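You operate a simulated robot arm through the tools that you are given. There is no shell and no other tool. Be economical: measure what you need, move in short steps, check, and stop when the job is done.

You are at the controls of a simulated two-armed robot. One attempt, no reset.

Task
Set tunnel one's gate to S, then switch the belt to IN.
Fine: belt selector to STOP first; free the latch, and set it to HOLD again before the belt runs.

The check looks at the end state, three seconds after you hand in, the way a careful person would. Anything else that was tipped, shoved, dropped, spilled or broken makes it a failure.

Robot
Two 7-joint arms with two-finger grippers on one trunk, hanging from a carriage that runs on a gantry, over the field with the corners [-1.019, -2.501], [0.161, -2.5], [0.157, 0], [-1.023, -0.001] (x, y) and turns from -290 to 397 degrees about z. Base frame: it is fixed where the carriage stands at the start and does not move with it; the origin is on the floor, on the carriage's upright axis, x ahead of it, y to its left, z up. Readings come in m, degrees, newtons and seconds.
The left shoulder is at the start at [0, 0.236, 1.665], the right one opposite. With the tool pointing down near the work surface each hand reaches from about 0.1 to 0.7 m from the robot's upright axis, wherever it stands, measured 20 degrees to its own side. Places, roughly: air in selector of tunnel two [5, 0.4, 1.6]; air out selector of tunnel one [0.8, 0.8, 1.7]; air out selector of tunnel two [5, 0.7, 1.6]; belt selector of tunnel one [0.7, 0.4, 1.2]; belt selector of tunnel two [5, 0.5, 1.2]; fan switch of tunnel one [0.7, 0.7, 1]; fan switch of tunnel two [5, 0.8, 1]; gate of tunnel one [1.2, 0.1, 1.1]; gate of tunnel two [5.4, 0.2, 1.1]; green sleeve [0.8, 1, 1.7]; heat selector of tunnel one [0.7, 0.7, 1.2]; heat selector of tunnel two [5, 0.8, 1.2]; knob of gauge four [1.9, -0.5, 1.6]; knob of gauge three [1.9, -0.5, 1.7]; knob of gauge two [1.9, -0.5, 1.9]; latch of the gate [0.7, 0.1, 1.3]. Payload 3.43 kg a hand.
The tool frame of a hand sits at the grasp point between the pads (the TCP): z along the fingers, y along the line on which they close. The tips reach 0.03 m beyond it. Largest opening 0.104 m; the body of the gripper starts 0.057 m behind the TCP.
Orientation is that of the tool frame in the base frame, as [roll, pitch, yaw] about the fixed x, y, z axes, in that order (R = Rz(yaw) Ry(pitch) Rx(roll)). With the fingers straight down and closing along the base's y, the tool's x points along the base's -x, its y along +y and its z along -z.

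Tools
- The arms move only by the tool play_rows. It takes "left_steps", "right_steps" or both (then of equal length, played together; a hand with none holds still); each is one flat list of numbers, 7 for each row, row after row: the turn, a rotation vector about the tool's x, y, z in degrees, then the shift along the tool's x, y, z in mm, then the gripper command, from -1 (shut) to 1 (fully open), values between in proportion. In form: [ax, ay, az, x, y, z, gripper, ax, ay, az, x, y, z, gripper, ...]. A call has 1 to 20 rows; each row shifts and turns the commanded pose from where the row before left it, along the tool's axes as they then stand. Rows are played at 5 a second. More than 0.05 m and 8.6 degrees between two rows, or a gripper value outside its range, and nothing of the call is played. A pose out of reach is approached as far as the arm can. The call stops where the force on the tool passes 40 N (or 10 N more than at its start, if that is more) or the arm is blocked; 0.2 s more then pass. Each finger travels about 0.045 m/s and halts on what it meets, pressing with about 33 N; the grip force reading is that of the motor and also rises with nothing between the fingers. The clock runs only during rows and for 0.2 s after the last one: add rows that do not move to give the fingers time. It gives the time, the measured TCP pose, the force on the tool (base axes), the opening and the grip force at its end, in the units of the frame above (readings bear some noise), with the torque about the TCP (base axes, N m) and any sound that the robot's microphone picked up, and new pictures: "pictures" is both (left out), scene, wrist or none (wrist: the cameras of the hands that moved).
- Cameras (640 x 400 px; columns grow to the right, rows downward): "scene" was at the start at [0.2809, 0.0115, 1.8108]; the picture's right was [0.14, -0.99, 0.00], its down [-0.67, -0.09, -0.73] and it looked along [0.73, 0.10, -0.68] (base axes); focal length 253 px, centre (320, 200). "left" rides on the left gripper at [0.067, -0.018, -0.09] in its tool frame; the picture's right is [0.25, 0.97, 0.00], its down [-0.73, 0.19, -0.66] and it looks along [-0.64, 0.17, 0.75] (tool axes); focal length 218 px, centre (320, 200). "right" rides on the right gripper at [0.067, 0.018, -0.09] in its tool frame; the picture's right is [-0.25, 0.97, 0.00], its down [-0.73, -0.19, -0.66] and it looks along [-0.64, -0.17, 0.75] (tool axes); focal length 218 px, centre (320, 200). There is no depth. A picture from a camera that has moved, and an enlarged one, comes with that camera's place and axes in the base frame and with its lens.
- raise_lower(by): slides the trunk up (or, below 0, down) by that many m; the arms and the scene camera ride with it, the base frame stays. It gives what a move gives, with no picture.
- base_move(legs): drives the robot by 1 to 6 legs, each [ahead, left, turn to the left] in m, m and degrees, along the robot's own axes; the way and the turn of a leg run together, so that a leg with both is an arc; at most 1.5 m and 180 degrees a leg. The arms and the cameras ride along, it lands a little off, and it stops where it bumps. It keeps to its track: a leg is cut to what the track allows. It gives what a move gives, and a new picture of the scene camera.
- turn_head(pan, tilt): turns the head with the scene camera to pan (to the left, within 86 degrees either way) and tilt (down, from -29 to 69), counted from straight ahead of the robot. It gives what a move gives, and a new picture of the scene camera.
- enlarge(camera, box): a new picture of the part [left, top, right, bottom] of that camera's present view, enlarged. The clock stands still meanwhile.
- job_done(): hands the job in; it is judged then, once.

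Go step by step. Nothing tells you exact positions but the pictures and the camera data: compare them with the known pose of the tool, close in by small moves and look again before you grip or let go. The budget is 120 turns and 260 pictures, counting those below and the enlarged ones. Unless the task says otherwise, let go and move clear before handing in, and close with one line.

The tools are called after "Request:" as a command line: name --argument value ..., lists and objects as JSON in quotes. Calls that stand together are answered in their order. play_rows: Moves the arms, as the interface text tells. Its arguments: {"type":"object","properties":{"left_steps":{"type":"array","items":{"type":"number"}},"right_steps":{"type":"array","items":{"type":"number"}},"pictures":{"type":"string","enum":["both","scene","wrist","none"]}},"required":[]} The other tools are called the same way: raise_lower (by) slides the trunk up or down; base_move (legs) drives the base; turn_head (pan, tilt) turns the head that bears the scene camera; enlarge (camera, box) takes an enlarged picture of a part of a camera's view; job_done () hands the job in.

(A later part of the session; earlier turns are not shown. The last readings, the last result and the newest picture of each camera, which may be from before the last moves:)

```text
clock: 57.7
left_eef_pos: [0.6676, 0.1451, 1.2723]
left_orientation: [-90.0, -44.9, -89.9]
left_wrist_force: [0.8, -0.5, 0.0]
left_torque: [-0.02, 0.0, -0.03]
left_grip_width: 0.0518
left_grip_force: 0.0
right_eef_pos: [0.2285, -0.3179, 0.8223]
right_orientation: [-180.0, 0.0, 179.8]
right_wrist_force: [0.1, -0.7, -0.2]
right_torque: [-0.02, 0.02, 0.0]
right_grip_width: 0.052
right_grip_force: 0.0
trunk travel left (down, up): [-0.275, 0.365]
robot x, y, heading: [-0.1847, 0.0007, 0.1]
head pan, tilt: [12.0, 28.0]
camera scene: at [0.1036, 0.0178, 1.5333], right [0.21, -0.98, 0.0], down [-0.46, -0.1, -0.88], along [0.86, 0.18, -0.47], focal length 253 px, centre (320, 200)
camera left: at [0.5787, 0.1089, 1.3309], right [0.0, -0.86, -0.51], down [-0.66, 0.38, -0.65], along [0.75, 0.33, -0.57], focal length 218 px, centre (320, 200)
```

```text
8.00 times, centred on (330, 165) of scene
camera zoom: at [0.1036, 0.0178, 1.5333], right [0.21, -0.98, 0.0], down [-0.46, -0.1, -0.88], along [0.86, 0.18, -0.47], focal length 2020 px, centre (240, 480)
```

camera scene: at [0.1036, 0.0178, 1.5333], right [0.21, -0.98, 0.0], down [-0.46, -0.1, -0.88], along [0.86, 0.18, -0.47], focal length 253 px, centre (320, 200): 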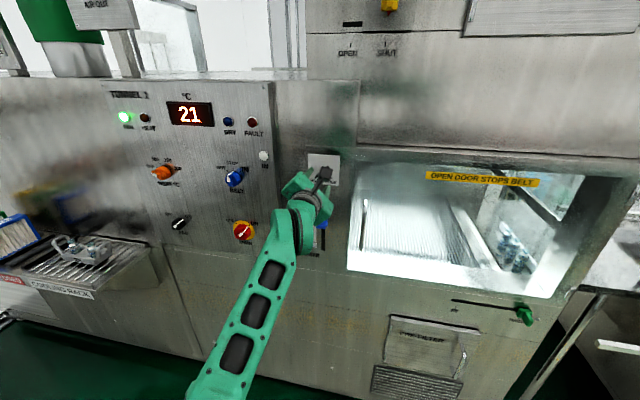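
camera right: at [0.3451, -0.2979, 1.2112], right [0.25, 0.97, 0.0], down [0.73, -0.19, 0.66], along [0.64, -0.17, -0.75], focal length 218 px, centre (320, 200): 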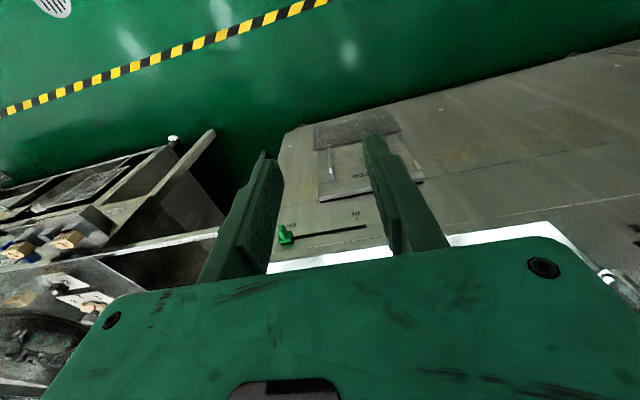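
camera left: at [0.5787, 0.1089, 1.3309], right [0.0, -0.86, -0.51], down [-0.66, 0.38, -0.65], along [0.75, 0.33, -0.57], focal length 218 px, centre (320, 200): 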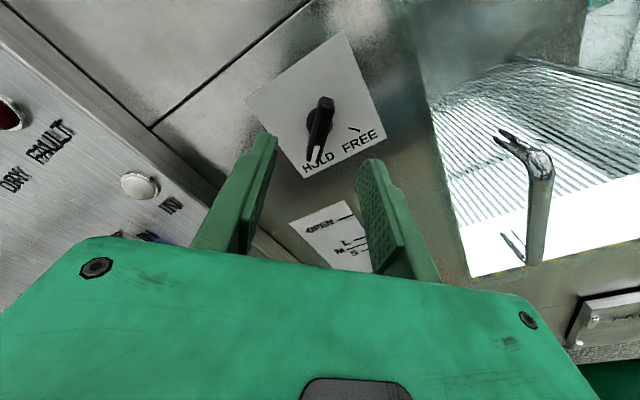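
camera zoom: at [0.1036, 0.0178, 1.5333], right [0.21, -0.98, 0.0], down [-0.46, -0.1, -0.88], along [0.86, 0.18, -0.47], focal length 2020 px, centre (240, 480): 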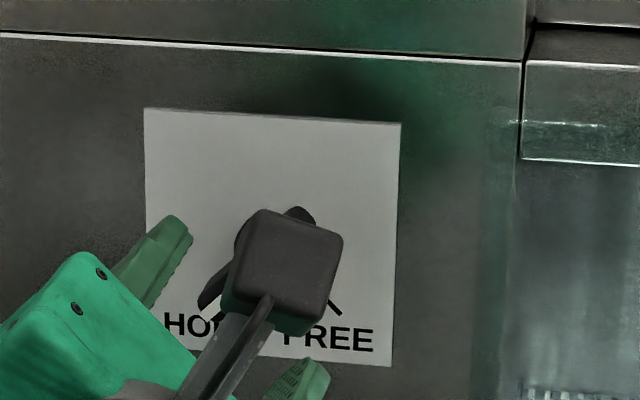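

Bar aligned within a couple of degrees and centred. I advance 46 mm and close on it.

Request:
play_rows --left_steps '[0, 0, 0, 0, 1, 16, -0.2, 0, 0, 0, 0, 0, 15, -0.2, 0, 0, 0, 0, 0, 15, -0.2, 0, 0, 0, 0, 0, 0, -0.2]' --pictures "none"

Request:
enlarge --camera "left" --box '[220, 80, 412, 200]'

```text
clock: 58.7
left_eef_pos: [0.7136, 0.1449, 1.2714]
left_orientation: [-90.0, -45.1, -89.9]
left_wrist_force: [0.4, 0.1, 0.0]
left_torque: [0.0, 0.02, -0.02]
left_grip_width: 0.0416
left_grip_force: 0.0
right_eef_pos: [0.2279, -0.3178, 0.8218]
right_orientation: [179.9, 0.0, 179.9]
right_wrist_force: [0.1, 0.4, -0.6]
right_torque: [0.03, 0.03, 0.0]
right_grip_width: 0.052
right_grip_force: 0.1
trunk travel left (down, up): [-0.275, 0.365]
robot x, y, heading: [-0.1895, -0.0028, -0.1]
head pan, tilt: [12.0, 28.0]
```

```text
3.33 times, centred on (316, 140) of left
camera zoom: at [0.625, 0.109, 1.3297], right [0.0, -0.86, -0.5], down [-0.66, 0.38, -0.65], along [0.75, 0.33, -0.57], focal length 728 px, centre (333, 400)
```

zoom: 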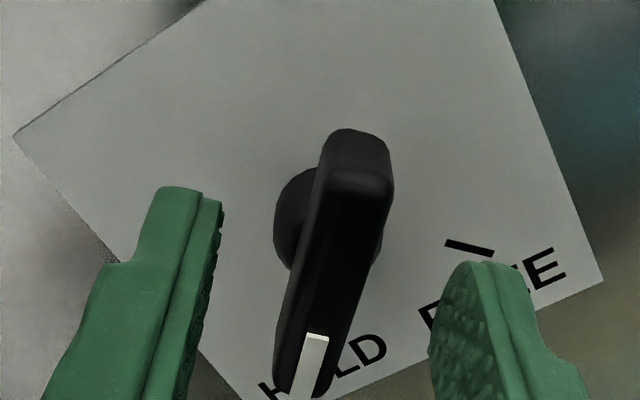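

The tips reach past the bar's face. Closing.

Request:
play_rows --left_steps '[0, 0, 0, 0, 0, 0, -0.5, 0, 0, 0, 0, 0, 0, -0.8, 0, 0, 0, 0, 0, 0, -1, 0, 0, 0, 0, 0, 0, -1, 0, 0, 0, 0, 0, 0, -1]' --pictures "none"

Request:
enlarge --camera "left" --box '[220, 80, 412, 200]'

```text
clock: 59.9
left_eef_pos: [0.7149, 0.1454, 1.2729]
left_orientation: [-90.1, -45.0, -89.9]
left_wrist_force: [0.0, 2.0, 0.5]
left_torque: [-0.01, 0.1, 0.1]
left_grip_width: 0.0119
left_grip_force: 45.3
right_eef_pos: [0.229, -0.3164, 0.822]
right_orientation: [179.9, -0.1, 179.8]
right_wrist_force: [-0.1, -0.5, 0.3]
right_torque: [-0.01, 0.01, 0.01]
right_grip_width: 0.0518
right_grip_force: 0.1
trunk travel left (down, up): [-0.275, 0.365]
robot x, y, heading: [-0.1813, -0.0043, -0.2]
head pan, tilt: [12.0, 28.0]
```

```text
3.33 times, centred on (316, 140) of left
camera zoom: at [0.6251, 0.1092, 1.3304], right [0.0, -0.86, -0.5], down [-0.66, 0.38, -0.65], along [0.75, 0.33, -0.57], focal length 728 px, centre (333, 400)
```

zoom: 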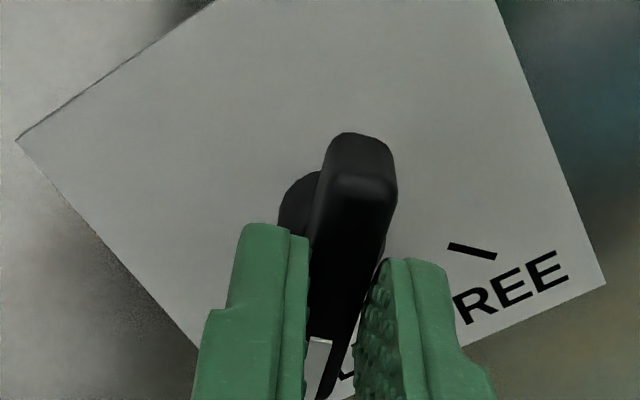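

Gripped firmly (12 mm). I turn 90° about the axis, from HOLD through down to FREE.

Request:
play_rows --left_steps '[0, 0, -7.5, 0, 0, 0, -1, 0, 0, -7.5, 0, 0, 0, -1, 0, 0, -7.5, 0, 0, 0, -1, 0, 0, -7.5, 0, 0, 0, -1, 0, 0, -7.5, 0, 0, 0, -1, 0, 0, -7.5, 0, 0, 0, -1, 0, 0, -7.5, 0, 0, 0, -1, 0, 0, -7.5, 0, 0, 0, -1, 0, 0, -7.5, 0, 0, 0, -1, 0, 0, -7.5, 0, 0, 0, -1, 0, 0, -7.5, 0, 0, 0, -1, 0, 0, -7.5, 0, 0, 0, -1, 0, 0, 0, 0, 0, 0, -1]'

Request:
enlarge --camera "scene" --box '[290, 140, 370, 190]'

```text
clock: 62.7
left_eef_pos: [0.7145, 0.1462, 1.2721]
left_orientation: [90.0, -45.1, 90.1]
left_wrist_force: [-11.5, 16.3, 3.8]
left_torque: [0.02, -0.26, 0.54]
left_grip_width: 0.0118
left_grip_force: 44.9
right_eef_pos: [0.2276, -0.3134, 0.8223]
right_orientation: [179.8, 0.0, -180.0]
right_wrist_force: [-0.9, -0.4, -0.7]
right_torque: [-0.02, 0.01, 0.03]
right_grip_width: 0.052
right_grip_force: 0.1
trunk travel left (down, up): [-0.275, 0.365]
robot x, y, heading: [-0.1848, -0.0038, -0.1]
head pan, tilt: [12.0, 28.0]
camera scene: at [0.1033, 0.0193, 1.5332], right [0.21, -0.98, 0.0], down [-0.46, -0.1, -0.88], along [0.86, 0.18, -0.47], focal length 253 px, centre (320, 200)
camera left: at [0.6249, 0.2065, 1.3055], right [0.0, -0.5, 0.86], down [-0.65, -0.65, -0.38], along [0.76, -0.56, -0.33], focal length 218 px, centre (320, 200)
```

scene: 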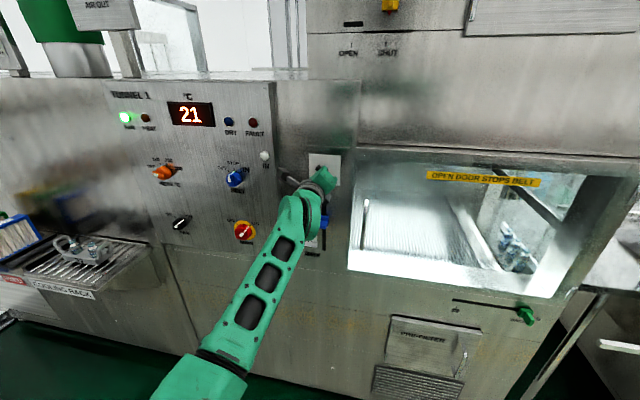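
left: 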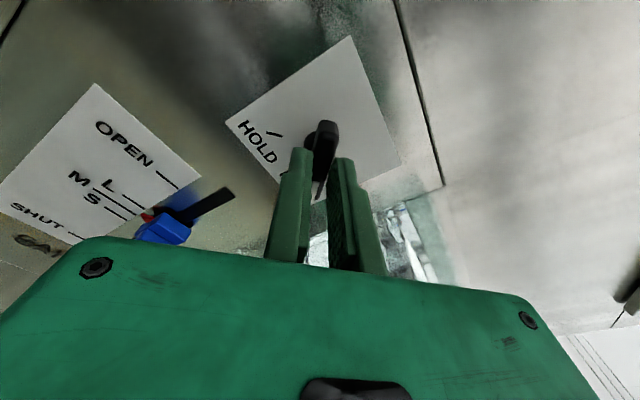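

```text
8.00 times, centred on (330, 165) of scene
camera zoom: at [0.1033, 0.0193, 1.5332], right [0.21, -0.98, 0.0], down [-0.46, -0.1, -0.88], along [0.86, 0.18, -0.47], focal length 2020 px, centre (240, 480)
```

zoom: 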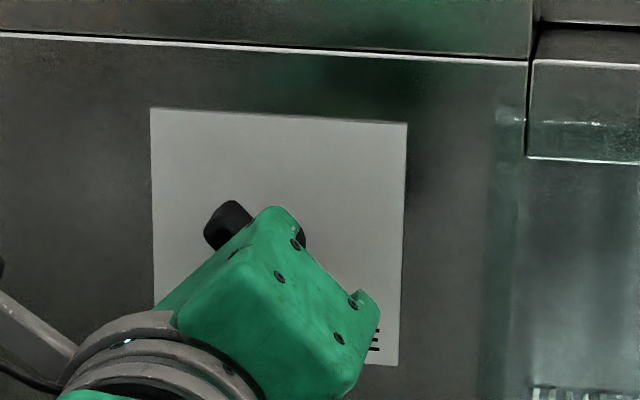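

Latch turned to FREE. I relax, open, and back out to check.

Request:
play_rows --left_steps '[0, 0, 0, 0.7, -0.7, -0.5, -1, 0, 0, 0, 0, 0, 0, -0.7, 0, 0, 0, 0, 0, 0, -0.3, 0, 0, 0, 0, 0, 0, -0.2, 0, 0, 0, 0, 0, -25, -0.2, 0, 0, 0, 0, 0, -30, -0.2, 0, 0, 0, 0, 0, -30, -0.2, 0, 0, 0, 0, 0, 0, -0.2]' --pictures "wrist"

Request:
enlarge --camera "left" --box '[220, 50, 412, 170]'

```text
clock: 64.5
left_eef_pos: [0.6293, 0.1441, 1.2714]
left_orientation: [90.0, -44.9, 90.2]
left_wrist_force: [-0.2, 0.0, -0.3]
left_torque: [0.0, 0.03, -0.02]
left_grip_width: 0.0416
left_grip_force: 0.0
right_eef_pos: [0.2296, -0.3178, 0.8228]
right_orientation: [-180.0, 0.0, 179.8]
right_wrist_force: [-0.8, 0.1, 0.5]
right_torque: [-0.02, 0.0, -0.01]
right_grip_width: 0.0521
right_grip_force: 0.1
trunk travel left (down, up): [-0.275, 0.365]
robot x, y, heading: [-0.1817, -0.0043, -0.3]
head pan, tilt: [12.0, 28.0]
camera left: at [0.54, 0.2033, 1.3056], right [0.0, -0.5, 0.86], down [-0.66, -0.65, -0.38], along [0.76, -0.57, -0.33], focal length 218 px, centre (320, 200)
```

left: 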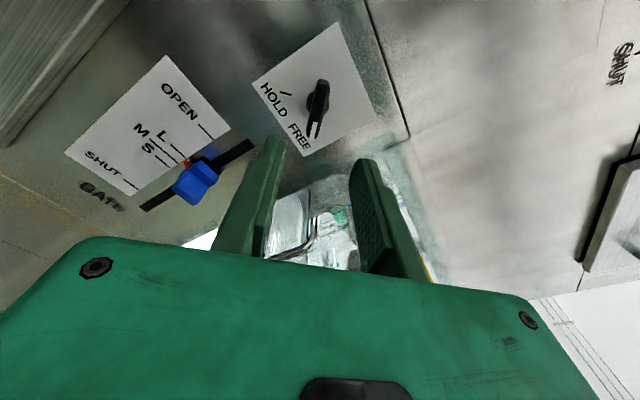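

```text
3.33 times, centred on (316, 110) of left
camera zoom: at [0.54, 0.2033, 1.3056], right [0.0, -0.5, 0.86], down [-0.66, -0.65, -0.38], along [0.76, -0.57, -0.33], focal length 728 px, centre (333, 500)
```

zoom: 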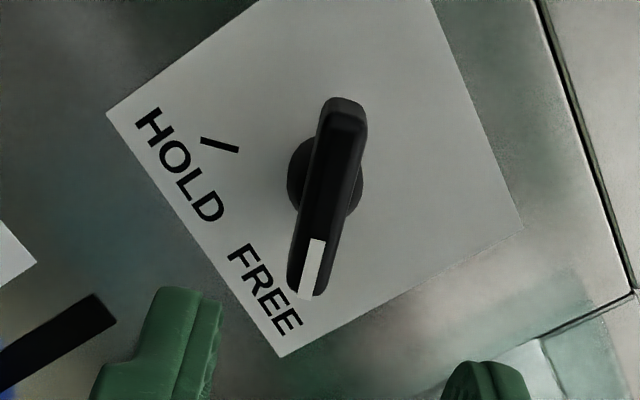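

Latch is at FREE. Now roll level and lower in front of the gate slider for a close look.

Request:
play_rows --left_steps '[0, 0, 7.5, 0, 0, 0, 0, 0, 0, 7.5, 0, 0, -8, 0, 0, 0, 7.5, 0, 0, -8, 0, 0, 0, 7.5, 0, 0, -8, 0, 0, 0, 7.5, 0, 0, -8, 0, 0, 0, 7.5, 0, 0, -8, 0, 0, 0, 0, -30, 0, 0, 0, 0, 0, 0, -30, 0, 0, 0, 0, 0, 0, -30, 0, 0, 0, 0, 0, 0, 0, 0, 0, 0]'

Request:
enlarge --camera "left" --box '[224, 40, 416, 160]'

Request:
enlarge --camera "scene" --box '[280, 180, 376, 240]'

```text
clock: 66.7
left_eef_pos: [0.5903, 0.1431, 1.1811]
left_orientation: [21.9, -89.9, 158.2]
left_wrist_force: [0.5, 0.7, -0.3]
left_torque: [0.02, -0.02, 0.0]
left_grip_width: 0.0522
left_grip_force: 0.0
right_eef_pos: [0.2292, -0.3173, 0.8227]
right_orientation: [180.0, 0.0, 179.9]
right_wrist_force: [0.2, 0.4, 0.2]
right_torque: [0.04, 0.0, 0.01]
right_grip_width: 0.0519
right_grip_force: 0.0
trunk travel left (down, up): [-0.275, 0.365]
robot x, y, heading: [-0.1823, -0.0027, -0.2]
head pan, tilt: [12.0, 28.0]
camera scene: at [0.1041, 0.0178, 1.5334], right [0.21, -0.98, 0.0], down [-0.46, -0.1, -0.88], along [0.86, 0.18, -0.47], focal length 253 px, centre (320, 200)
camera left: at [0.5009, 0.16, 1.2475], right [0.0, -0.97, 0.25], down [-0.66, -0.19, -0.73], along [0.76, -0.17, -0.63], focal length 218 px, centre (320, 200)
```

scene: 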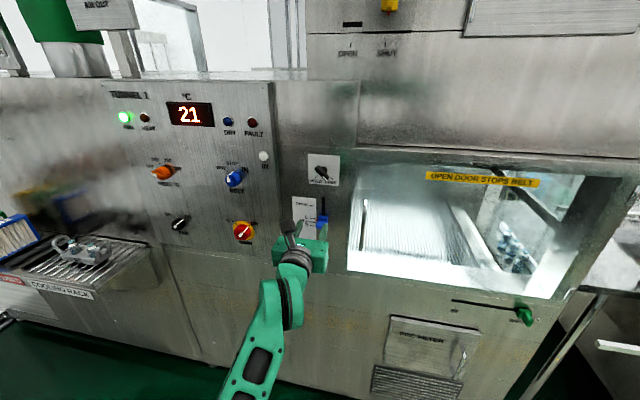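
left: 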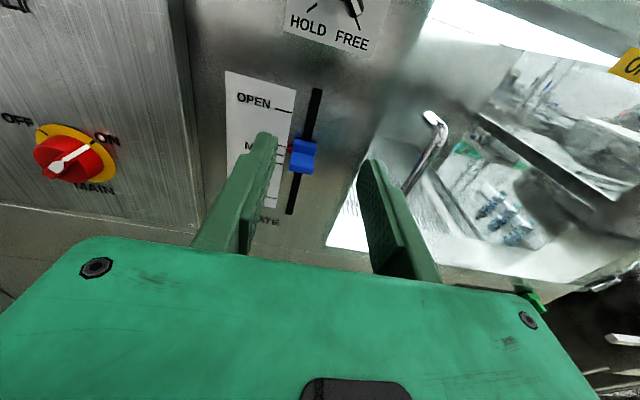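

```text
3.33 times, centred on (320, 100) of left
camera zoom: at [0.5009, 0.16, 1.2475], right [0.0, -0.97, 0.25], down [-0.66, -0.19, -0.73], along [0.76, -0.17, -0.63], focal length 728 px, centre (320, 533)
```

zoom: 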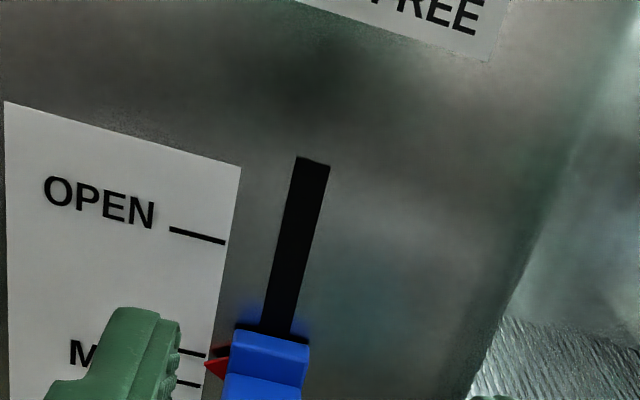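

```text
6.67 times, centred on (328, 210) of scene
camera zoom: at [0.1041, 0.0178, 1.5334], right [0.21, -0.98, 0.0], down [-0.46, -0.1, -0.88], along [0.86, 0.18, -0.47], focal length 1684 px, centre (267, 133)
```

zoom: 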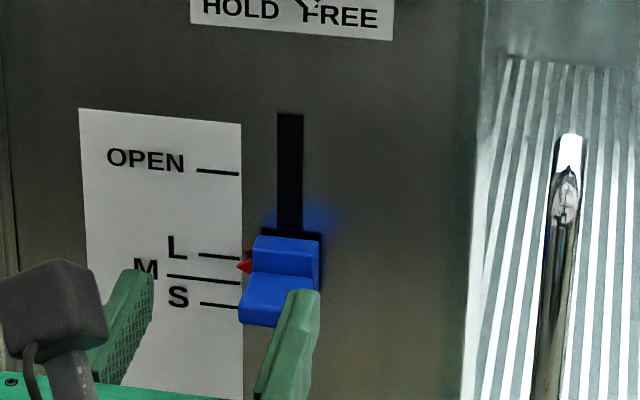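

The pointer really seems to sit nearer L once parallax is considered; I'll check that at a better angle. First I bring the open fingers in front of the slider block (about y 0.146, z 1.11).

Request:
play_rows --left_steps '[0, 0, 0, -23, -1, 10, 0, 0, 0, 0, -23, -1, 10, 0, 0, 0, 0, -23, -1, 15, 0, 0, 0, 0, 0, 0, 20, 0, 0, 0, 0, 0, 0, 15, 0, 0, 0, 0, 0, 0, 0, 0]'

Request:
enlarge --camera "left" --box '[224, 70, 416, 190]'

Request:
enlarge --camera "scene" --box '[280, 180, 376, 240]'

```text
clock: 68.1
left_eef_pos: [0.6588, 0.1455, 1.1109]
left_orientation: [90.7, -89.9, 89.5]
left_wrist_force: [-0.2, 0.2, -0.6]
left_torque: [-0.02, 0.0, 0.0]
left_grip_width: 0.0521
left_grip_force: 0.1
right_eef_pos: [0.2277, -0.3161, 0.8218]
right_orientation: [179.9, 0.0, 179.9]
right_wrist_force: [0.5, 0.3, 0.2]
right_torque: [-0.02, -0.01, 0.01]
right_grip_width: 0.052
right_grip_force: 0.1
trunk travel left (down, up): [-0.275, 0.365]
robot x, y, heading: [-0.1876, 0.0007, -0.0]
head pan, tilt: [12.0, 28.0]
camera scene: at [0.1038, 0.0178, 1.5333], right [0.21, -0.98, 0.0], down [-0.46, -0.1, -0.88], along [0.86, 0.18, -0.47], focal length 253 px, centre (320, 200)
camera left: at [0.5705, 0.1631, 1.1778], right [0.0, -0.97, 0.25], down [-0.66, -0.19, -0.73], along [0.75, -0.17, -0.64], focal length 218 px, centre (320, 200)
```

scene: 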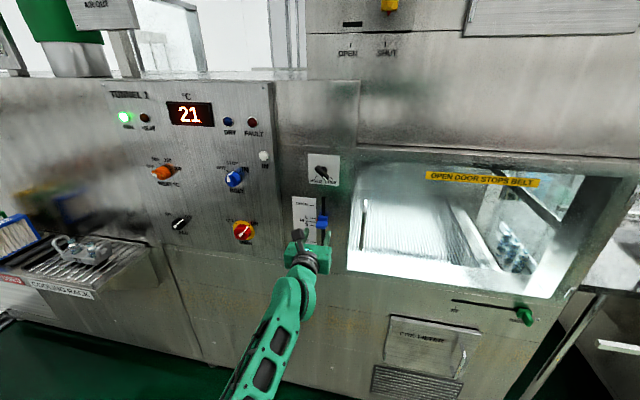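
left: 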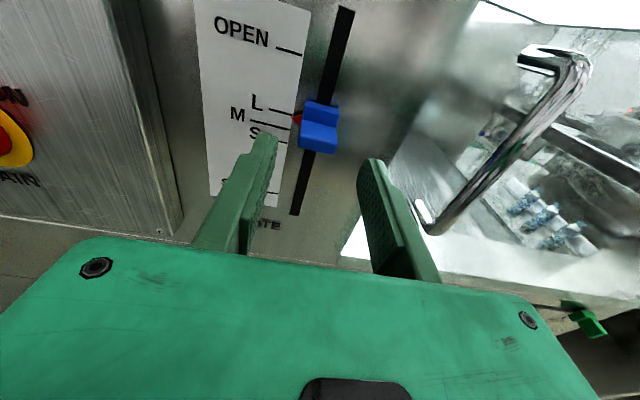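

```text
3.33 times, centred on (320, 130) of left
camera zoom: at [0.5705, 0.1631, 1.1778], right [0.0, -0.97, 0.25], down [-0.66, -0.19, -0.73], along [0.75, -0.17, -0.64], focal length 728 px, centre (320, 433)
```

zoom: 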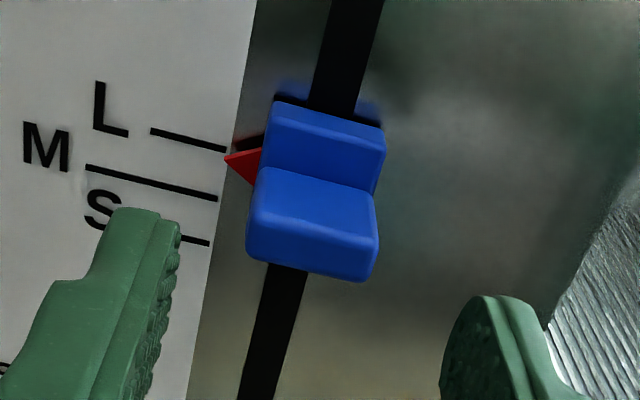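

```text
6.67 times, centred on (328, 210) of scene
camera zoom: at [0.1038, 0.0178, 1.5333], right [0.21, -0.98, 0.0], down [-0.46, -0.1, -0.88], along [0.86, 0.18, -0.47], focal length 1684 px, centre (267, 133)
```

zoom: 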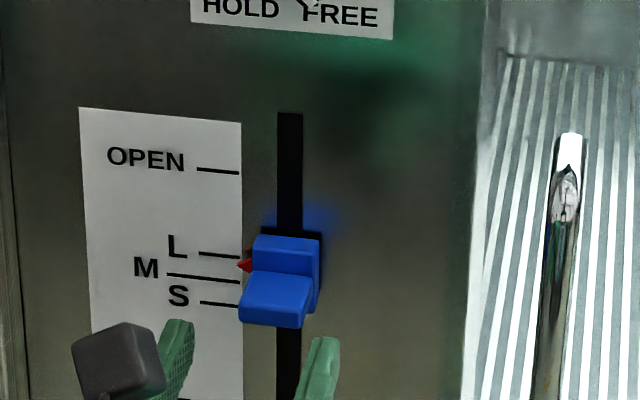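

Now clear: the pointer is at L; S is 28 mm lower (ticks 14 mm apart). I advance around the 29 mm wide block and grip it.

Request:
play_rows --left_steps '[0, 0, 0, -3, 0, 14, 0, 0, 0, 0, -3, 0, 14, 0, 0, 0, 0, 0, 0, 14, 0, 0, 0, 0, 0, 0, 12, 0, 0, 0, 0, 0, 0, 0, -0.3, 0, 0, 0, 0, 0, 0, -0.6, 0, 0, 0, 0, 0, 0, -0.7, 0, 0, 0, 0, 0, 0, -0.7]' --pictures "none"

Request:
enlarge --camera "left" --box '[224, 70, 416, 190]'

```text
clock: 69.9
left_eef_pos: [0.7064, 0.1468, 1.105]
left_orientation: [167.5, -89.7, 13.2]
left_wrist_force: [2.4, -13.6, -0.5]
left_torque: [0.19, 0.44, -0.98]
left_grip_width: 0.0298
left_grip_force: 44.9
left hand out of reach, approached as far as the arm can: row 4
right_eef_pos: [0.2294, -0.3206, 0.8244]
right_orientation: [-180.0, 0.1, 180.0]
right_wrist_force: [-0.5, -0.2, 0.7]
right_torque: [0.01, 0.0, 0.0]
right_grip_width: 0.0522
right_grip_force: 0.1
trunk travel left (down, up): [-0.275, 0.365]
robot x, y, heading: [-0.1867, 0.0003, -0.1]
head pan, tilt: [12.0, 28.0]
```

```text
3.33 times, centred on (320, 130) of left
camera zoom: at [0.6181, 0.162, 1.1714], right [0.01, -0.97, 0.25], down [-0.66, -0.2, -0.73], along [0.75, -0.16, -0.64], focal length 728 px, centre (320, 433)
```

zoom: 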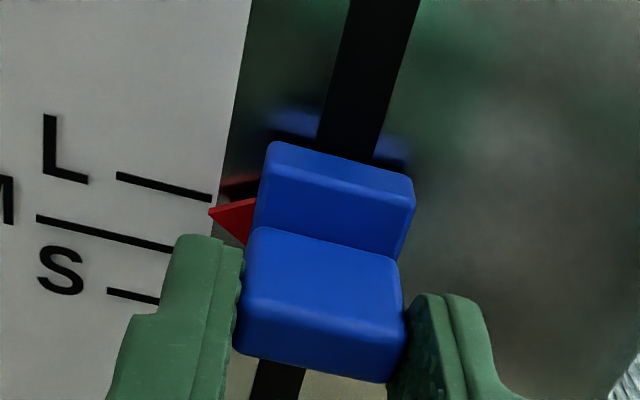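

Gripped, but the arm is near full reach. Lowering the trunk carries the hand straight down, so I use that in two small steps.

Request:
raise_lower --by -0.014

Request:
enlarge --camera "left" --box '[224, 70, 416, 190]'

```text
clock: 70.5
left_eef_pos: [0.7079, 0.1461, 1.09]
left_orientation: [160.4, -89.6, 20.4]
left_wrist_force: [3.6, -18.2, -2.4]
left_torque: [0.09, -1.24, -0.89]
left_grip_width: 0.0297
left_grip_force: 44.8
right_eef_pos: [0.2285, -0.3196, 0.8095]
right_orientation: [-179.9, 0.0, 179.9]
right_wrist_force: [-0.2, -1.0, 0.0]
right_torque: [-0.03, 0.0, -0.02]
right_grip_width: 0.052
right_grip_force: 0.1
trunk travel left (down, up): [-0.261, 0.379]
robot x, y, heading: [-0.1871, -0.0025, -0.1]
head pan, tilt: [12.0, 28.0]
```

```text
3.33 times, centred on (320, 130) of left
camera zoom: at [0.6182, 0.162, 1.1559], right [0.01, -0.97, 0.26], down [-0.66, -0.2, -0.72], along [0.75, -0.16, -0.64], focal length 728 px, centre (320, 433)
```

zoom: 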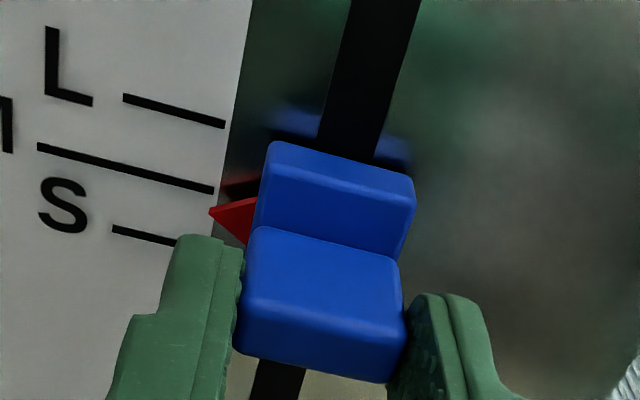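

Moving cleanly; pointer is now about 1 mm past M. I lower another 12.5 mm.

Request:
raise_lower --by -0.0125

Request:
enlarge --camera "left" --box '[224, 70, 416, 190]'

Request:
enlarge --camera "scene" --box '[280, 180, 376, 240]'

```text
clock: 71.1
left_eef_pos: [0.7078, 0.1464, 1.0766]
left_orientation: [156.3, -89.6, 24.5]
left_wrist_force: [2.0, -18.2, -2.1]
left_torque: [0.05, -1.28, -0.9]
left_grip_width: 0.0297
left_grip_force: 45.4
right_eef_pos: [0.2298, -0.3209, 0.7955]
right_orientation: [-179.9, 0.0, 179.8]
right_wrist_force: [0.3, -0.4, -0.6]
right_torque: [0.01, -0.01, 0.01]
right_grip_width: 0.0521
right_grip_force: 0.1
trunk travel left (down, up): [-0.249, 0.391]
robot x, y, heading: [-0.185, -0.0051, -0.2]
head pan, tilt: [12.0, 28.0]
```

```text
3.33 times, centred on (320, 130) of left
camera zoom: at [0.6182, 0.162, 1.1438], right [0.01, -0.97, 0.26], down [-0.66, -0.2, -0.72], along [0.75, -0.16, -0.64], focal length 728 px, centre (320, 433)
```

zoom: 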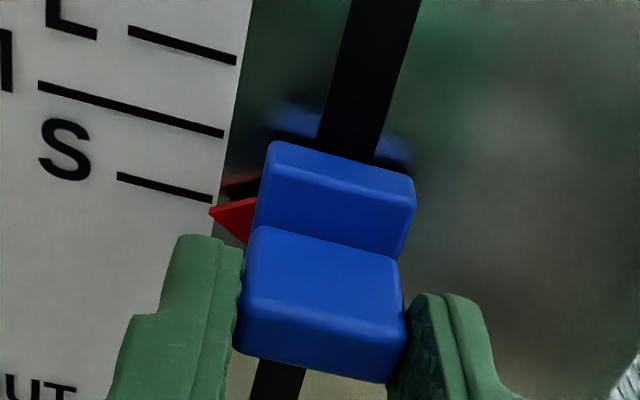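

```text
6.67 times, centred on (328, 210) of scene
camera zoom: at [0.1042, 0.0159, 1.5068], right [0.21, -0.98, 0.0], down [-0.46, -0.1, -0.88], along [0.86, 0.18, -0.47], focal length 1684 px, centre (267, 133)
```

zoom: 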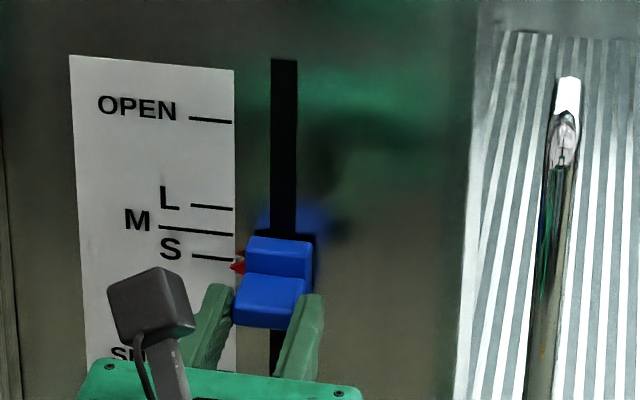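

The pointer now lines up with S just as it did with L at the start. I open gently and back out.

Request:
play_rows --left_steps '[0, 0, 0, 0, 0.8, 0, -0.6, 0, 0, 0, 0, 0, 0, -0.3, 0, 0, 0, 0, 0, 0, 0, 0, 0, 0, 0, 0, 0, 0, 0, 0, 0, 0, 0, -20, 0, 0, 0, 0, 0, 0, -25, 0, 0, 0, 0, 0, 0, 0, 0]' --pictures "wrist"

Request:
enlarge --camera "left" --box '[224, 70, 416, 190]'

Request:
enlarge --camera "scene" --box '[280, 180, 376, 240]'

```text
clock: 72.7
left_eef_pos: [0.6635, 0.1484, 1.0768]
left_orientation: [169.2, -89.7, 11.6]
left_wrist_force: [-0.1, -0.2, -0.3]
left_torque: [-0.01, 0.04, -0.01]
left_grip_width: 0.0519
left_grip_force: 0.0
right_eef_pos: [0.2306, -0.3169, 0.7962]
right_orientation: [-180.0, 0.0, 179.9]
right_wrist_force: [0.4, -0.3, -0.8]
right_torque: [0.0, 0.0, -0.03]
right_grip_width: 0.0523
right_grip_force: 0.0
trunk travel left (down, up): [-0.249, 0.391]
robot x, y, heading: [-0.1846, 0.0004, 0.1]
head pan, tilt: [12.0, 28.0]
camera left: at [0.5736, 0.1647, 1.1434], right [0.02, -0.97, 0.25], down [-0.66, -0.2, -0.73], along [0.75, -0.15, -0.64], focal length 218 px, centre (320, 200)
```

left: 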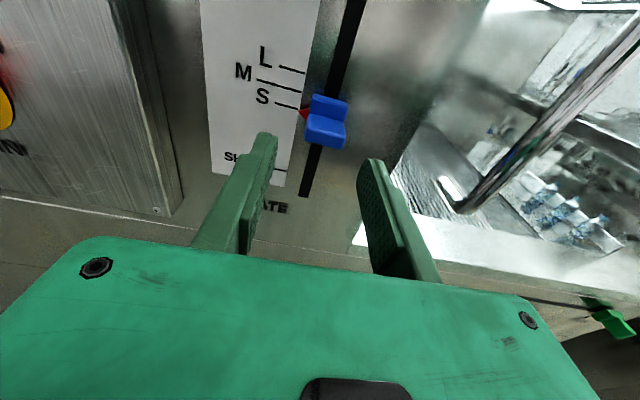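

```text
3.33 times, centred on (320, 130) of left
camera zoom: at [0.5736, 0.1647, 1.1434], right [0.02, -0.97, 0.25], down [-0.66, -0.2, -0.73], along [0.75, -0.15, -0.64], focal length 728 px, centre (320, 433)
```

zoom: 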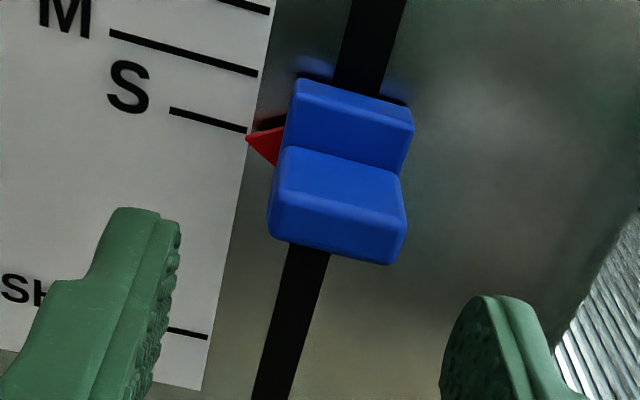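

```text
6.67 times, centred on (328, 210) of scene
camera zoom: at [0.1042, 0.0178, 1.507], right [0.21, -0.98, 0.0], down [-0.46, -0.1, -0.88], along [0.86, 0.18, -0.47], focal length 1684 px, centre (267, 133)
```

zoom: 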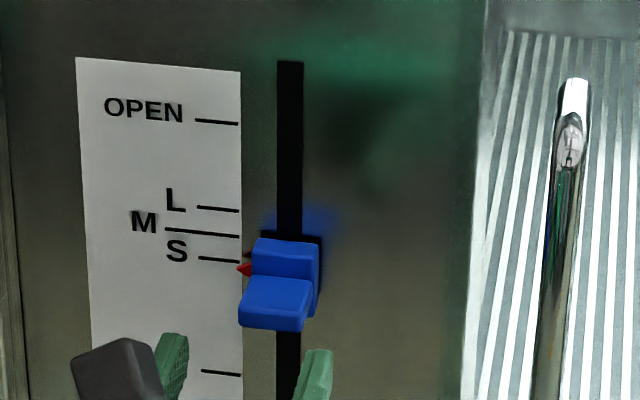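

Gate is at S. Now back to the latch: retreat, raise the trunk back, go up and roll −45° to match the FREE position.

Request:
play_rows --left_steps '[0, 0, 0, 0, 0, -30, -0.1, 0, 0, 0, 0, 0, -20, -0.1, 0, 0, 0, 0, 0, 0, -0.1]' --pictures "none"

Request:
raise_lower --by 0.0265

Request:
play_rows --left_steps '[-0.8, 0, 0, 34, 0, 0, -0.1, 0, 0, 0, 34, 0, 0, -0.1, 0, 0, 0, 34, 0, 0, -0.1, 0, 0, 0, 34, 0, 0, -0.1, 0, 0, 0, 34, 3, 0, -0.1, 0, 0, -7.5, 0, 0, 0, -0.1, 0, 0, -7.5, 0, 0, 0, -0.1, 0, 0, -7.5, 0, 0, 0, -0.1, 0, 0, -7.5, 0, 0, 10, -0.1, 0, 0, -7.5, 0, 0, 20, -0.1, 0, 0, -7.5, 0, 0, 20, -0.1, 0, 0, 0, 0, 0, 0, -0.1]' --pictures "wrist"

Request:
enlarge --camera "left" --box '[220, 60, 412, 180]'

```text
clock: 73.5
left_eef_pos: [0.6113, 0.1473, 1.0769]
left_orientation: [177.8, -89.8, 3.2]
left_wrist_force: [-0.4, 0.2, 0.1]
left_torque: [0.02, 0.02, -0.03]
left_grip_width: 0.0464
left_grip_force: 0.0
right_eef_pos: [0.2286, -0.3161, 0.7946]
right_orientation: [180.0, 0.0, 179.9]
right_wrist_force: [-0.2, 0.6, -1.0]
right_torque: [-0.02, 0.0, 0.01]
right_grip_width: 0.0518
right_grip_force: 0.0
trunk travel left (down, up): [-0.249, 0.391]
robot x, y, heading: [-0.1849, -0.005, -0.1]
head pan, tilt: [12.0, 28.0]
```

```text
clock: 74.2
left_eef_pos: [0.6123, 0.1487, 1.1049]
left_orientation: [175.6, -89.6, 5.4]
left_wrist_force: [0.8, 0.0, 0.4]
left_torque: [0.02, -0.02, 0.0]
left_grip_width: 0.0466
left_grip_force: 0.0
right_eef_pos: [0.2287, -0.317, 0.8229]
right_orientation: [-180.0, 0.0, 179.9]
right_wrist_force: [0.3, -0.3, 0.6]
right_torque: [-0.01, 0.01, -0.01]
right_grip_width: 0.0517
right_grip_force: 0.1
trunk travel left (down, up): [-0.275, 0.365]
robot x, y, heading: [-0.1852, 0.001, -0.1]
head pan, tilt: [12.0, 28.0]
```

```text
clock: 76.8
left_eef_pos: [0.6635, 0.1443, 1.2746]
left_orientation: [90.3, -44.9, 89.9]
left_wrist_force: [0.5, -0.2, -0.3]
left_torque: [0.04, 0.0, -0.01]
left_grip_width: 0.0471
left_grip_force: 0.1
right_eef_pos: [0.2281, -0.3165, 0.8222]
right_orientation: [-179.9, 0.1, 179.9]
right_wrist_force: [0.0, 0.2, 0.2]
right_torque: [-0.01, 0.01, 0.0]
right_grip_width: 0.0521
right_grip_force: 0.0
trunk travel left (down, up): [-0.275, 0.365]
robot x, y, heading: [-0.1792, -0.0012, 0.2]
head pan, tilt: [12.0, 28.0]
camera left: at [0.574, 0.2043, 1.3088], right [0.01, -0.5, 0.86], down [-0.66, -0.65, -0.38], along [0.75, -0.57, -0.33], focal length 218 px, centre (320, 200)
```

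left: 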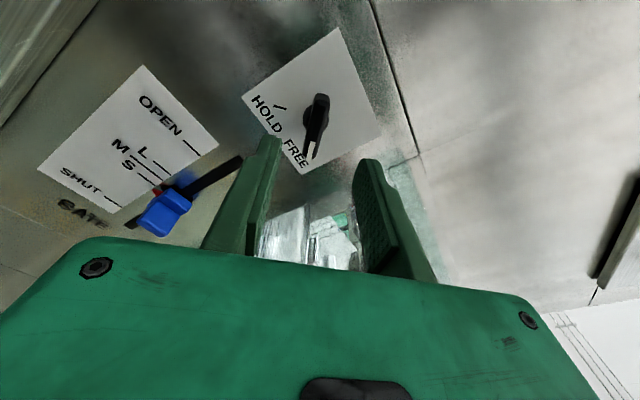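

```text
3.33 times, centred on (316, 120) of left
camera zoom: at [0.574, 0.2043, 1.3088], right [0.01, -0.5, 0.86], down [-0.66, -0.65, -0.38], along [0.75, -0.57, -0.33], focal length 728 px, centre (333, 467)
```

zoom: 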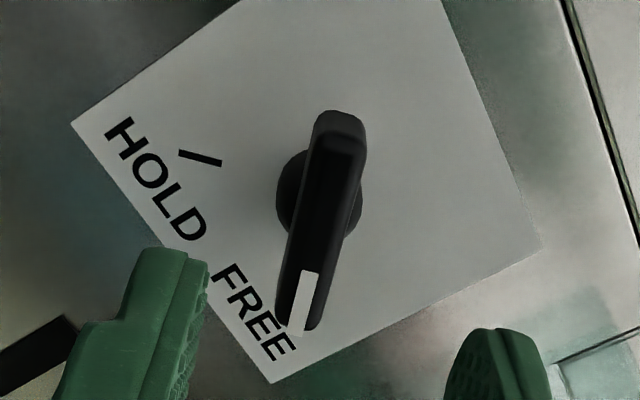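

Aligned with the FREE bar. Advance and grip.

Request:
play_rows --left_steps '[0, 0, 0, -0.8, -2.9, 17, -0.2, 0, 0, 0, 0, 0, 17, -0.2, 0, 0, 0, 0, 0, 17, -0.2, 0, 0, 0, 0, 0, 0, -0.5, 0, 0, 0, 0, 0, 0, -0.8, 0, 0, 0, 0, 0, 0, -1, 0, 0, 0, 0, 0, 0, -1, 0, 0, 0, 0, 0, 0, -1]' --pictures "none"

```text
clock: 78.6
left_eef_pos: [0.7145, 0.1482, 1.2719]
left_orientation: [90.4, -45.1, 89.8]
left_wrist_force: [0.7, 0.0, -1.5]
left_torque: [0.02, -0.02, 0.02]
left_grip_width: 0.0117
left_grip_force: 44.9
right_eef_pos: [0.229, -0.3174, 0.8219]
right_orientation: [-179.9, -0.1, 179.9]
right_wrist_force: [-1.2, 0.0, -0.2]
right_torque: [0.0, 0.01, 0.0]
right_grip_width: 0.0519
right_grip_force: 0.1
trunk travel left (down, up): [-0.275, 0.365]
robot x, y, heading: [-0.1849, -0.0003, -0.2]
head pan, tilt: [12.0, 28.0]
```

Gripped. Turn 90° back to HOLD.

Request:
play_rows --left_steps '[0, 0, 7.5, -0.5, 0.5, 0, -1, 0, 0, 7.5, -0.4, 0.4, 0, -1, 0, 0, 7.5, 0, 0, 0, -1, 0, 0, 7.5, 0, 0, 0, -1, 0, 0, 7.5, 0, 0, 0, -1, 0, 0, 7.5, 0, 0, 0, -1, 0, 0, 7.5, 0, 0, 0, -1, 0, 0, 7.5, 0, 0, 0, -1, 0, 0, 7.5, 0, 0, 0, -1, 0, 0, 7.5, 0, 0, 0, -1, 0, 0, 7.5, 0, 0, 0, -1, 0, 0, 7.5, 0, 0, 0, -1, 0, 0, 0, 0, 0, 0, -1]' --pictures "none"

Request:
enlarge --camera "left" --box '[220, 80, 412, 200]'

```text
clock: 81.4
left_eef_pos: [0.7141, 0.1455, 1.2712]
left_orientation: [-90.4, -44.9, -89.5]
left_wrist_force: [1.6, 1.3, -1.9]
left_torque: [-0.06, 0.7, 0.7]
left_grip_width: 0.0121
left_grip_force: 44.6
right_eef_pos: [0.2282, -0.3167, 0.8216]
right_orientation: [180.0, 0.1, 179.9]
right_wrist_force: [-0.9, -0.2, 0.5]
right_torque: [-0.02, -0.01, 0.0]
right_grip_width: 0.0518
right_grip_force: 0.0
trunk travel left (down, up): [-0.275, 0.365]
robot x, y, heading: [-0.1841, -0.0025, -0.0]
head pan, tilt: [12.0, 28.0]
```

```text
3.33 times, centred on (316, 140) of left
camera zoom: at [0.625, 0.1094, 1.3306], right [0.0, -0.86, -0.51], down [-0.66, 0.38, -0.65], along [0.75, 0.33, -0.57], focal length 728 px, centre (333, 400)
```

zoom: 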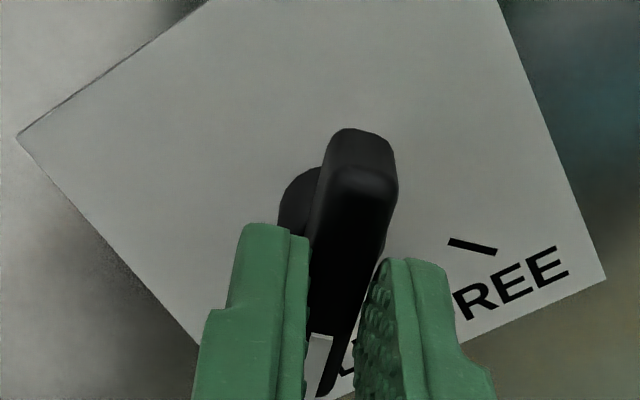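

Latch is back at HOLD with low stress. I open, back out and verify the latch and gate.

Request:
play_rows --left_steps '[0, 0, 0, 0, 0, 0, -0.7, 0, 0, 0, 0, 0, 0, -0.3, 0, 0, 0, 0, 0, 0, -0.2, 0, 0, 0, 0, 0, -25, -0.2, 0, 0, 0, 0, 0, -35, -0.2, 0, 0, 0, 0, 0, -40, -0.2, 0, 0, 0, 0, 0, -40, 0, 0, 0, 0, 0, 0, 0, 0.15]' --pictures "wrist"

Request:
enlarge --camera "left" --box '[220, 40, 412, 160]'

Request:
enlarge --camera "scene" --box '[260, 140, 388, 240]'

```text
clock: 83.2
left_eef_pos: [0.5726, 0.1452, 1.2731]
left_orientation: [-90.2, -45.0, -89.7]
left_wrist_force: [0.0, -0.3, 0.2]
left_torque: [-0.01, 0.02, -0.06]
left_grip_width: 0.06
left_grip_force: 0.1
right_eef_pos: [0.2293, -0.3175, 0.8225]
right_orientation: [180.0, 0.1, 179.8]
right_wrist_force: [-0.1, 0.4, -0.4]
right_torque: [0.0, 0.01, -0.02]
right_grip_width: 0.052
right_grip_force: 0.1
trunk travel left (down, up): [-0.275, 0.365]
robot x, y, heading: [-0.1832, -0.0042, -0.2]
head pan, tilt: [12.0, 28.0]
camera left: at [0.4843, 0.1099, 1.3323], right [0.0, -0.86, -0.51], down [-0.66, 0.38, -0.65], along [0.75, 0.33, -0.57], focal length 218 px, centre (320, 200)
```

left: 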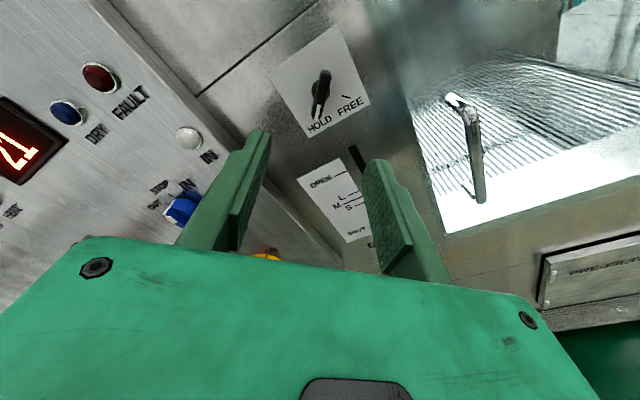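

```text
3.33 times, centred on (316, 100) of left
camera zoom: at [0.4843, 0.1099, 1.3323], right [0.0, -0.86, -0.51], down [-0.66, 0.38, -0.65], along [0.75, 0.33, -0.57], focal length 728 px, centre (333, 533)
```

zoom: 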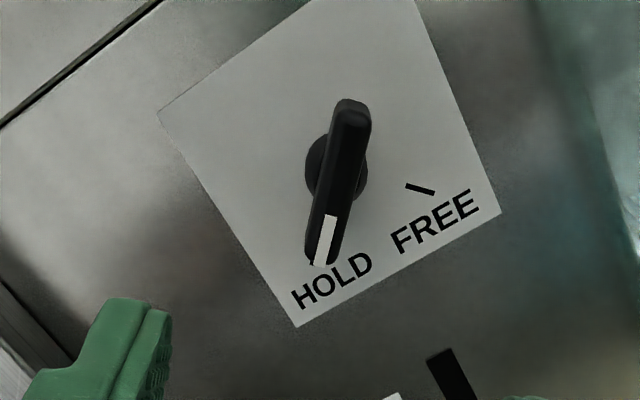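

```text
4.00 times, centred on (324, 190) of scene
camera zoom: at [0.1044, 0.0178, 1.5336], right [0.21, -0.98, 0.0], down [-0.46, -0.1, -0.88], along [0.86, 0.18, -0.47], focal length 1010 px, centre (304, 240)
```

zoom: 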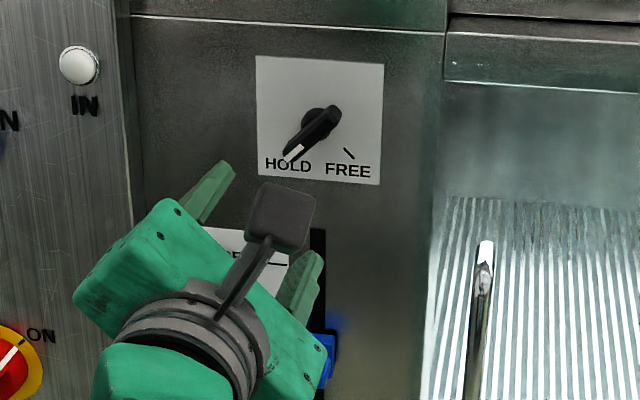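

Latch HOLD confirmed. Now to the belt: I yaw left and move in front of the selector at this roll (its closing line is 45° off the bar).

Request:
play_rows --left_steps '[1.3, -6.43, 0.22, 0, 0, 0, 0.15, 1.3, -6.43, 0.22, 0, 0, 0, 0.15, 1.3, -6.43, 0.22, 0, 0, 0, 0.15, 0, 0, 0, -25.2, -21.7, 19, 0.15, 0, 0, 0, -25.2, -21.7, 19, 0.15, 0, 0, 0, -25.2, -21.7, 19, 0.15, 0, 0, 0, -25.2, -21.7, 19, 0.15, 0, 0, 0, -25.2, -21.7, 19, 0.15, 0, 0, 0, -25.2, -21.7, 19, 0.15, 0, 0, 0, -25.2, -21.7, 19, 0.15, 0, 0, 0, 0, 0, 0, 0.15]' --pictures "wrist"

Request:
turn_head --pan 28 --tilt 28

```text
clock: 85.6
left_eef_pos: [0.6319, 0.4036, 1.2373]
left_orientation: [-104.7, -41.8, -63.2]
left_wrist_force: [0.3, -0.4, 0.7]
left_torque: [-0.01, 0.01, 0.01]
left_grip_width: 0.0599
left_grip_force: 0.1
right_eef_pos: [0.2283, -0.3181, 0.8225]
right_orientation: [-179.9, -0.1, 179.9]
right_wrist_force: [0.1, -0.3, -1.4]
right_torque: [0.03, 0.04, 0.0]
right_grip_width: 0.052
right_grip_force: 0.2
trunk travel left (down, up): [-0.275, 0.365]
robot x, y, heading: [-0.1857, -0.0036, -0.2]
head pan, tilt: [12.0, 28.0]
camera left: at [0.5689, 0.3459, 1.3116], right [0.15, -0.84, -0.53], down [-0.85, 0.17, -0.5], along [0.51, 0.52, -0.69], focal length 218 px, centre (320, 200)
```

left: 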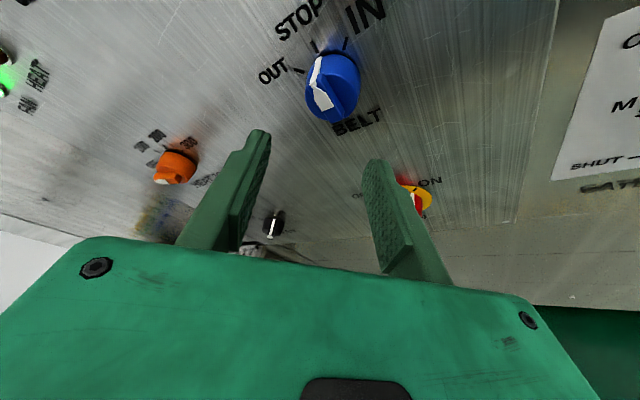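

```text
clock: 86.4
left_eef_pos: [0.6317, 0.405, 1.2386]
left_orientation: [-104.7, -41.8, -63.4]
left_wrist_force: [-0.2, 0.5, -0.3]
left_torque: [0.0, 0.02, -0.05]
left_grip_width: 0.0595
left_grip_force: 0.2
right_eef_pos: [0.2292, -0.3154, 0.8223]
right_orientation: [-180.0, 0.1, 179.8]
right_wrist_force: [0.5, 0.4, -0.7]
right_torque: [-0.01, -0.01, 0.0]
right_grip_width: 0.0523
right_grip_force: 0.0
trunk travel left (down, up): [-0.275, 0.365]
robot x, y, heading: [-0.1835, -0.0019, 0.1]
head pan, tilt: [28.0, 28.0]
camera scene: at [0.0953, 0.0416, 1.5333], right [0.47, -0.88, 0.0], down [-0.41, -0.22, -0.88], along [0.78, 0.41, -0.47], focal length 253 px, centre (320, 200)
```

scene: 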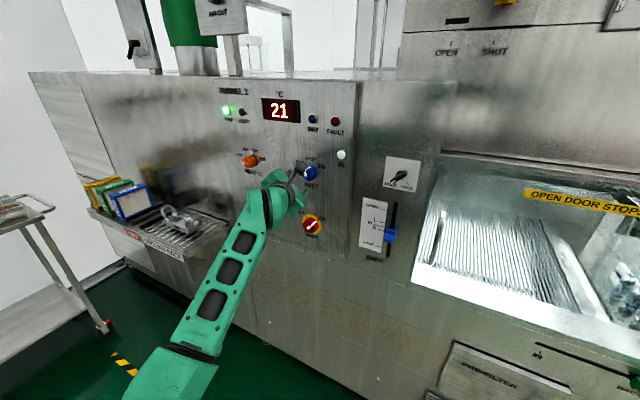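

Position reached freely. I dry-run the 45° turn in the air (and back) to be sure the joints allow it.

Request:
play_rows --left_steps '[2.48, 0.49, 7.07, 0, 0, 0, 0.15, 2.48, 0.49, 7.07, 0, 0, 0, 0.15, 2.48, 0.49, 7.07, 0, 0, 0, 0.15, 2.48, 0.49, 7.07, 0, 0, 0, 0.15, 2.48, 0.49, 7.07, 0, 0, 0, 0.15, 2.48, 0.49, 7.07, 0, 0, 0, 0.15, -2.48, -0.49, -7.07, 0, 0, 0, 0.15, -2.48, -0.49, -7.07, 0, 0, 0, 0.15, -2.48, -0.49, -7.07, 0, 0, 0, 0.15, -2.48, -0.49, -7.07, 0, 0, 0, 0.15, -2.48, -0.49, -7.07, 0, 0, 0, 0.15, -2.48, -0.49, -7.07, 0, 0, 0, 0.15, 0, 0, 0, 0, 0, 0, 0.15]' --pictures "none"

```text
clock: 89.2
left_eef_pos: [0.6308, 0.4048, 1.238]
left_orientation: [-104.7, -41.9, -63.3]
left_wrist_force: [0.4, -0.1, -0.3]
left_torque: [0.02, 0.03, -0.01]
left_grip_width: 0.0601
left_grip_force: 0.1
right_eef_pos: [0.2271, -0.3176, 0.8222]
right_orientation: [-179.9, 0.0, 179.9]
right_wrist_force: [0.6, -0.3, 0.6]
right_torque: [0.02, 0.0, -0.01]
right_grip_width: 0.0519
right_grip_force: 0.2
trunk travel left (down, up): [-0.275, 0.365]
robot x, y, heading: [-0.1872, -0.0027, -0.1]
head pan, tilt: [28.0, 28.0]
```

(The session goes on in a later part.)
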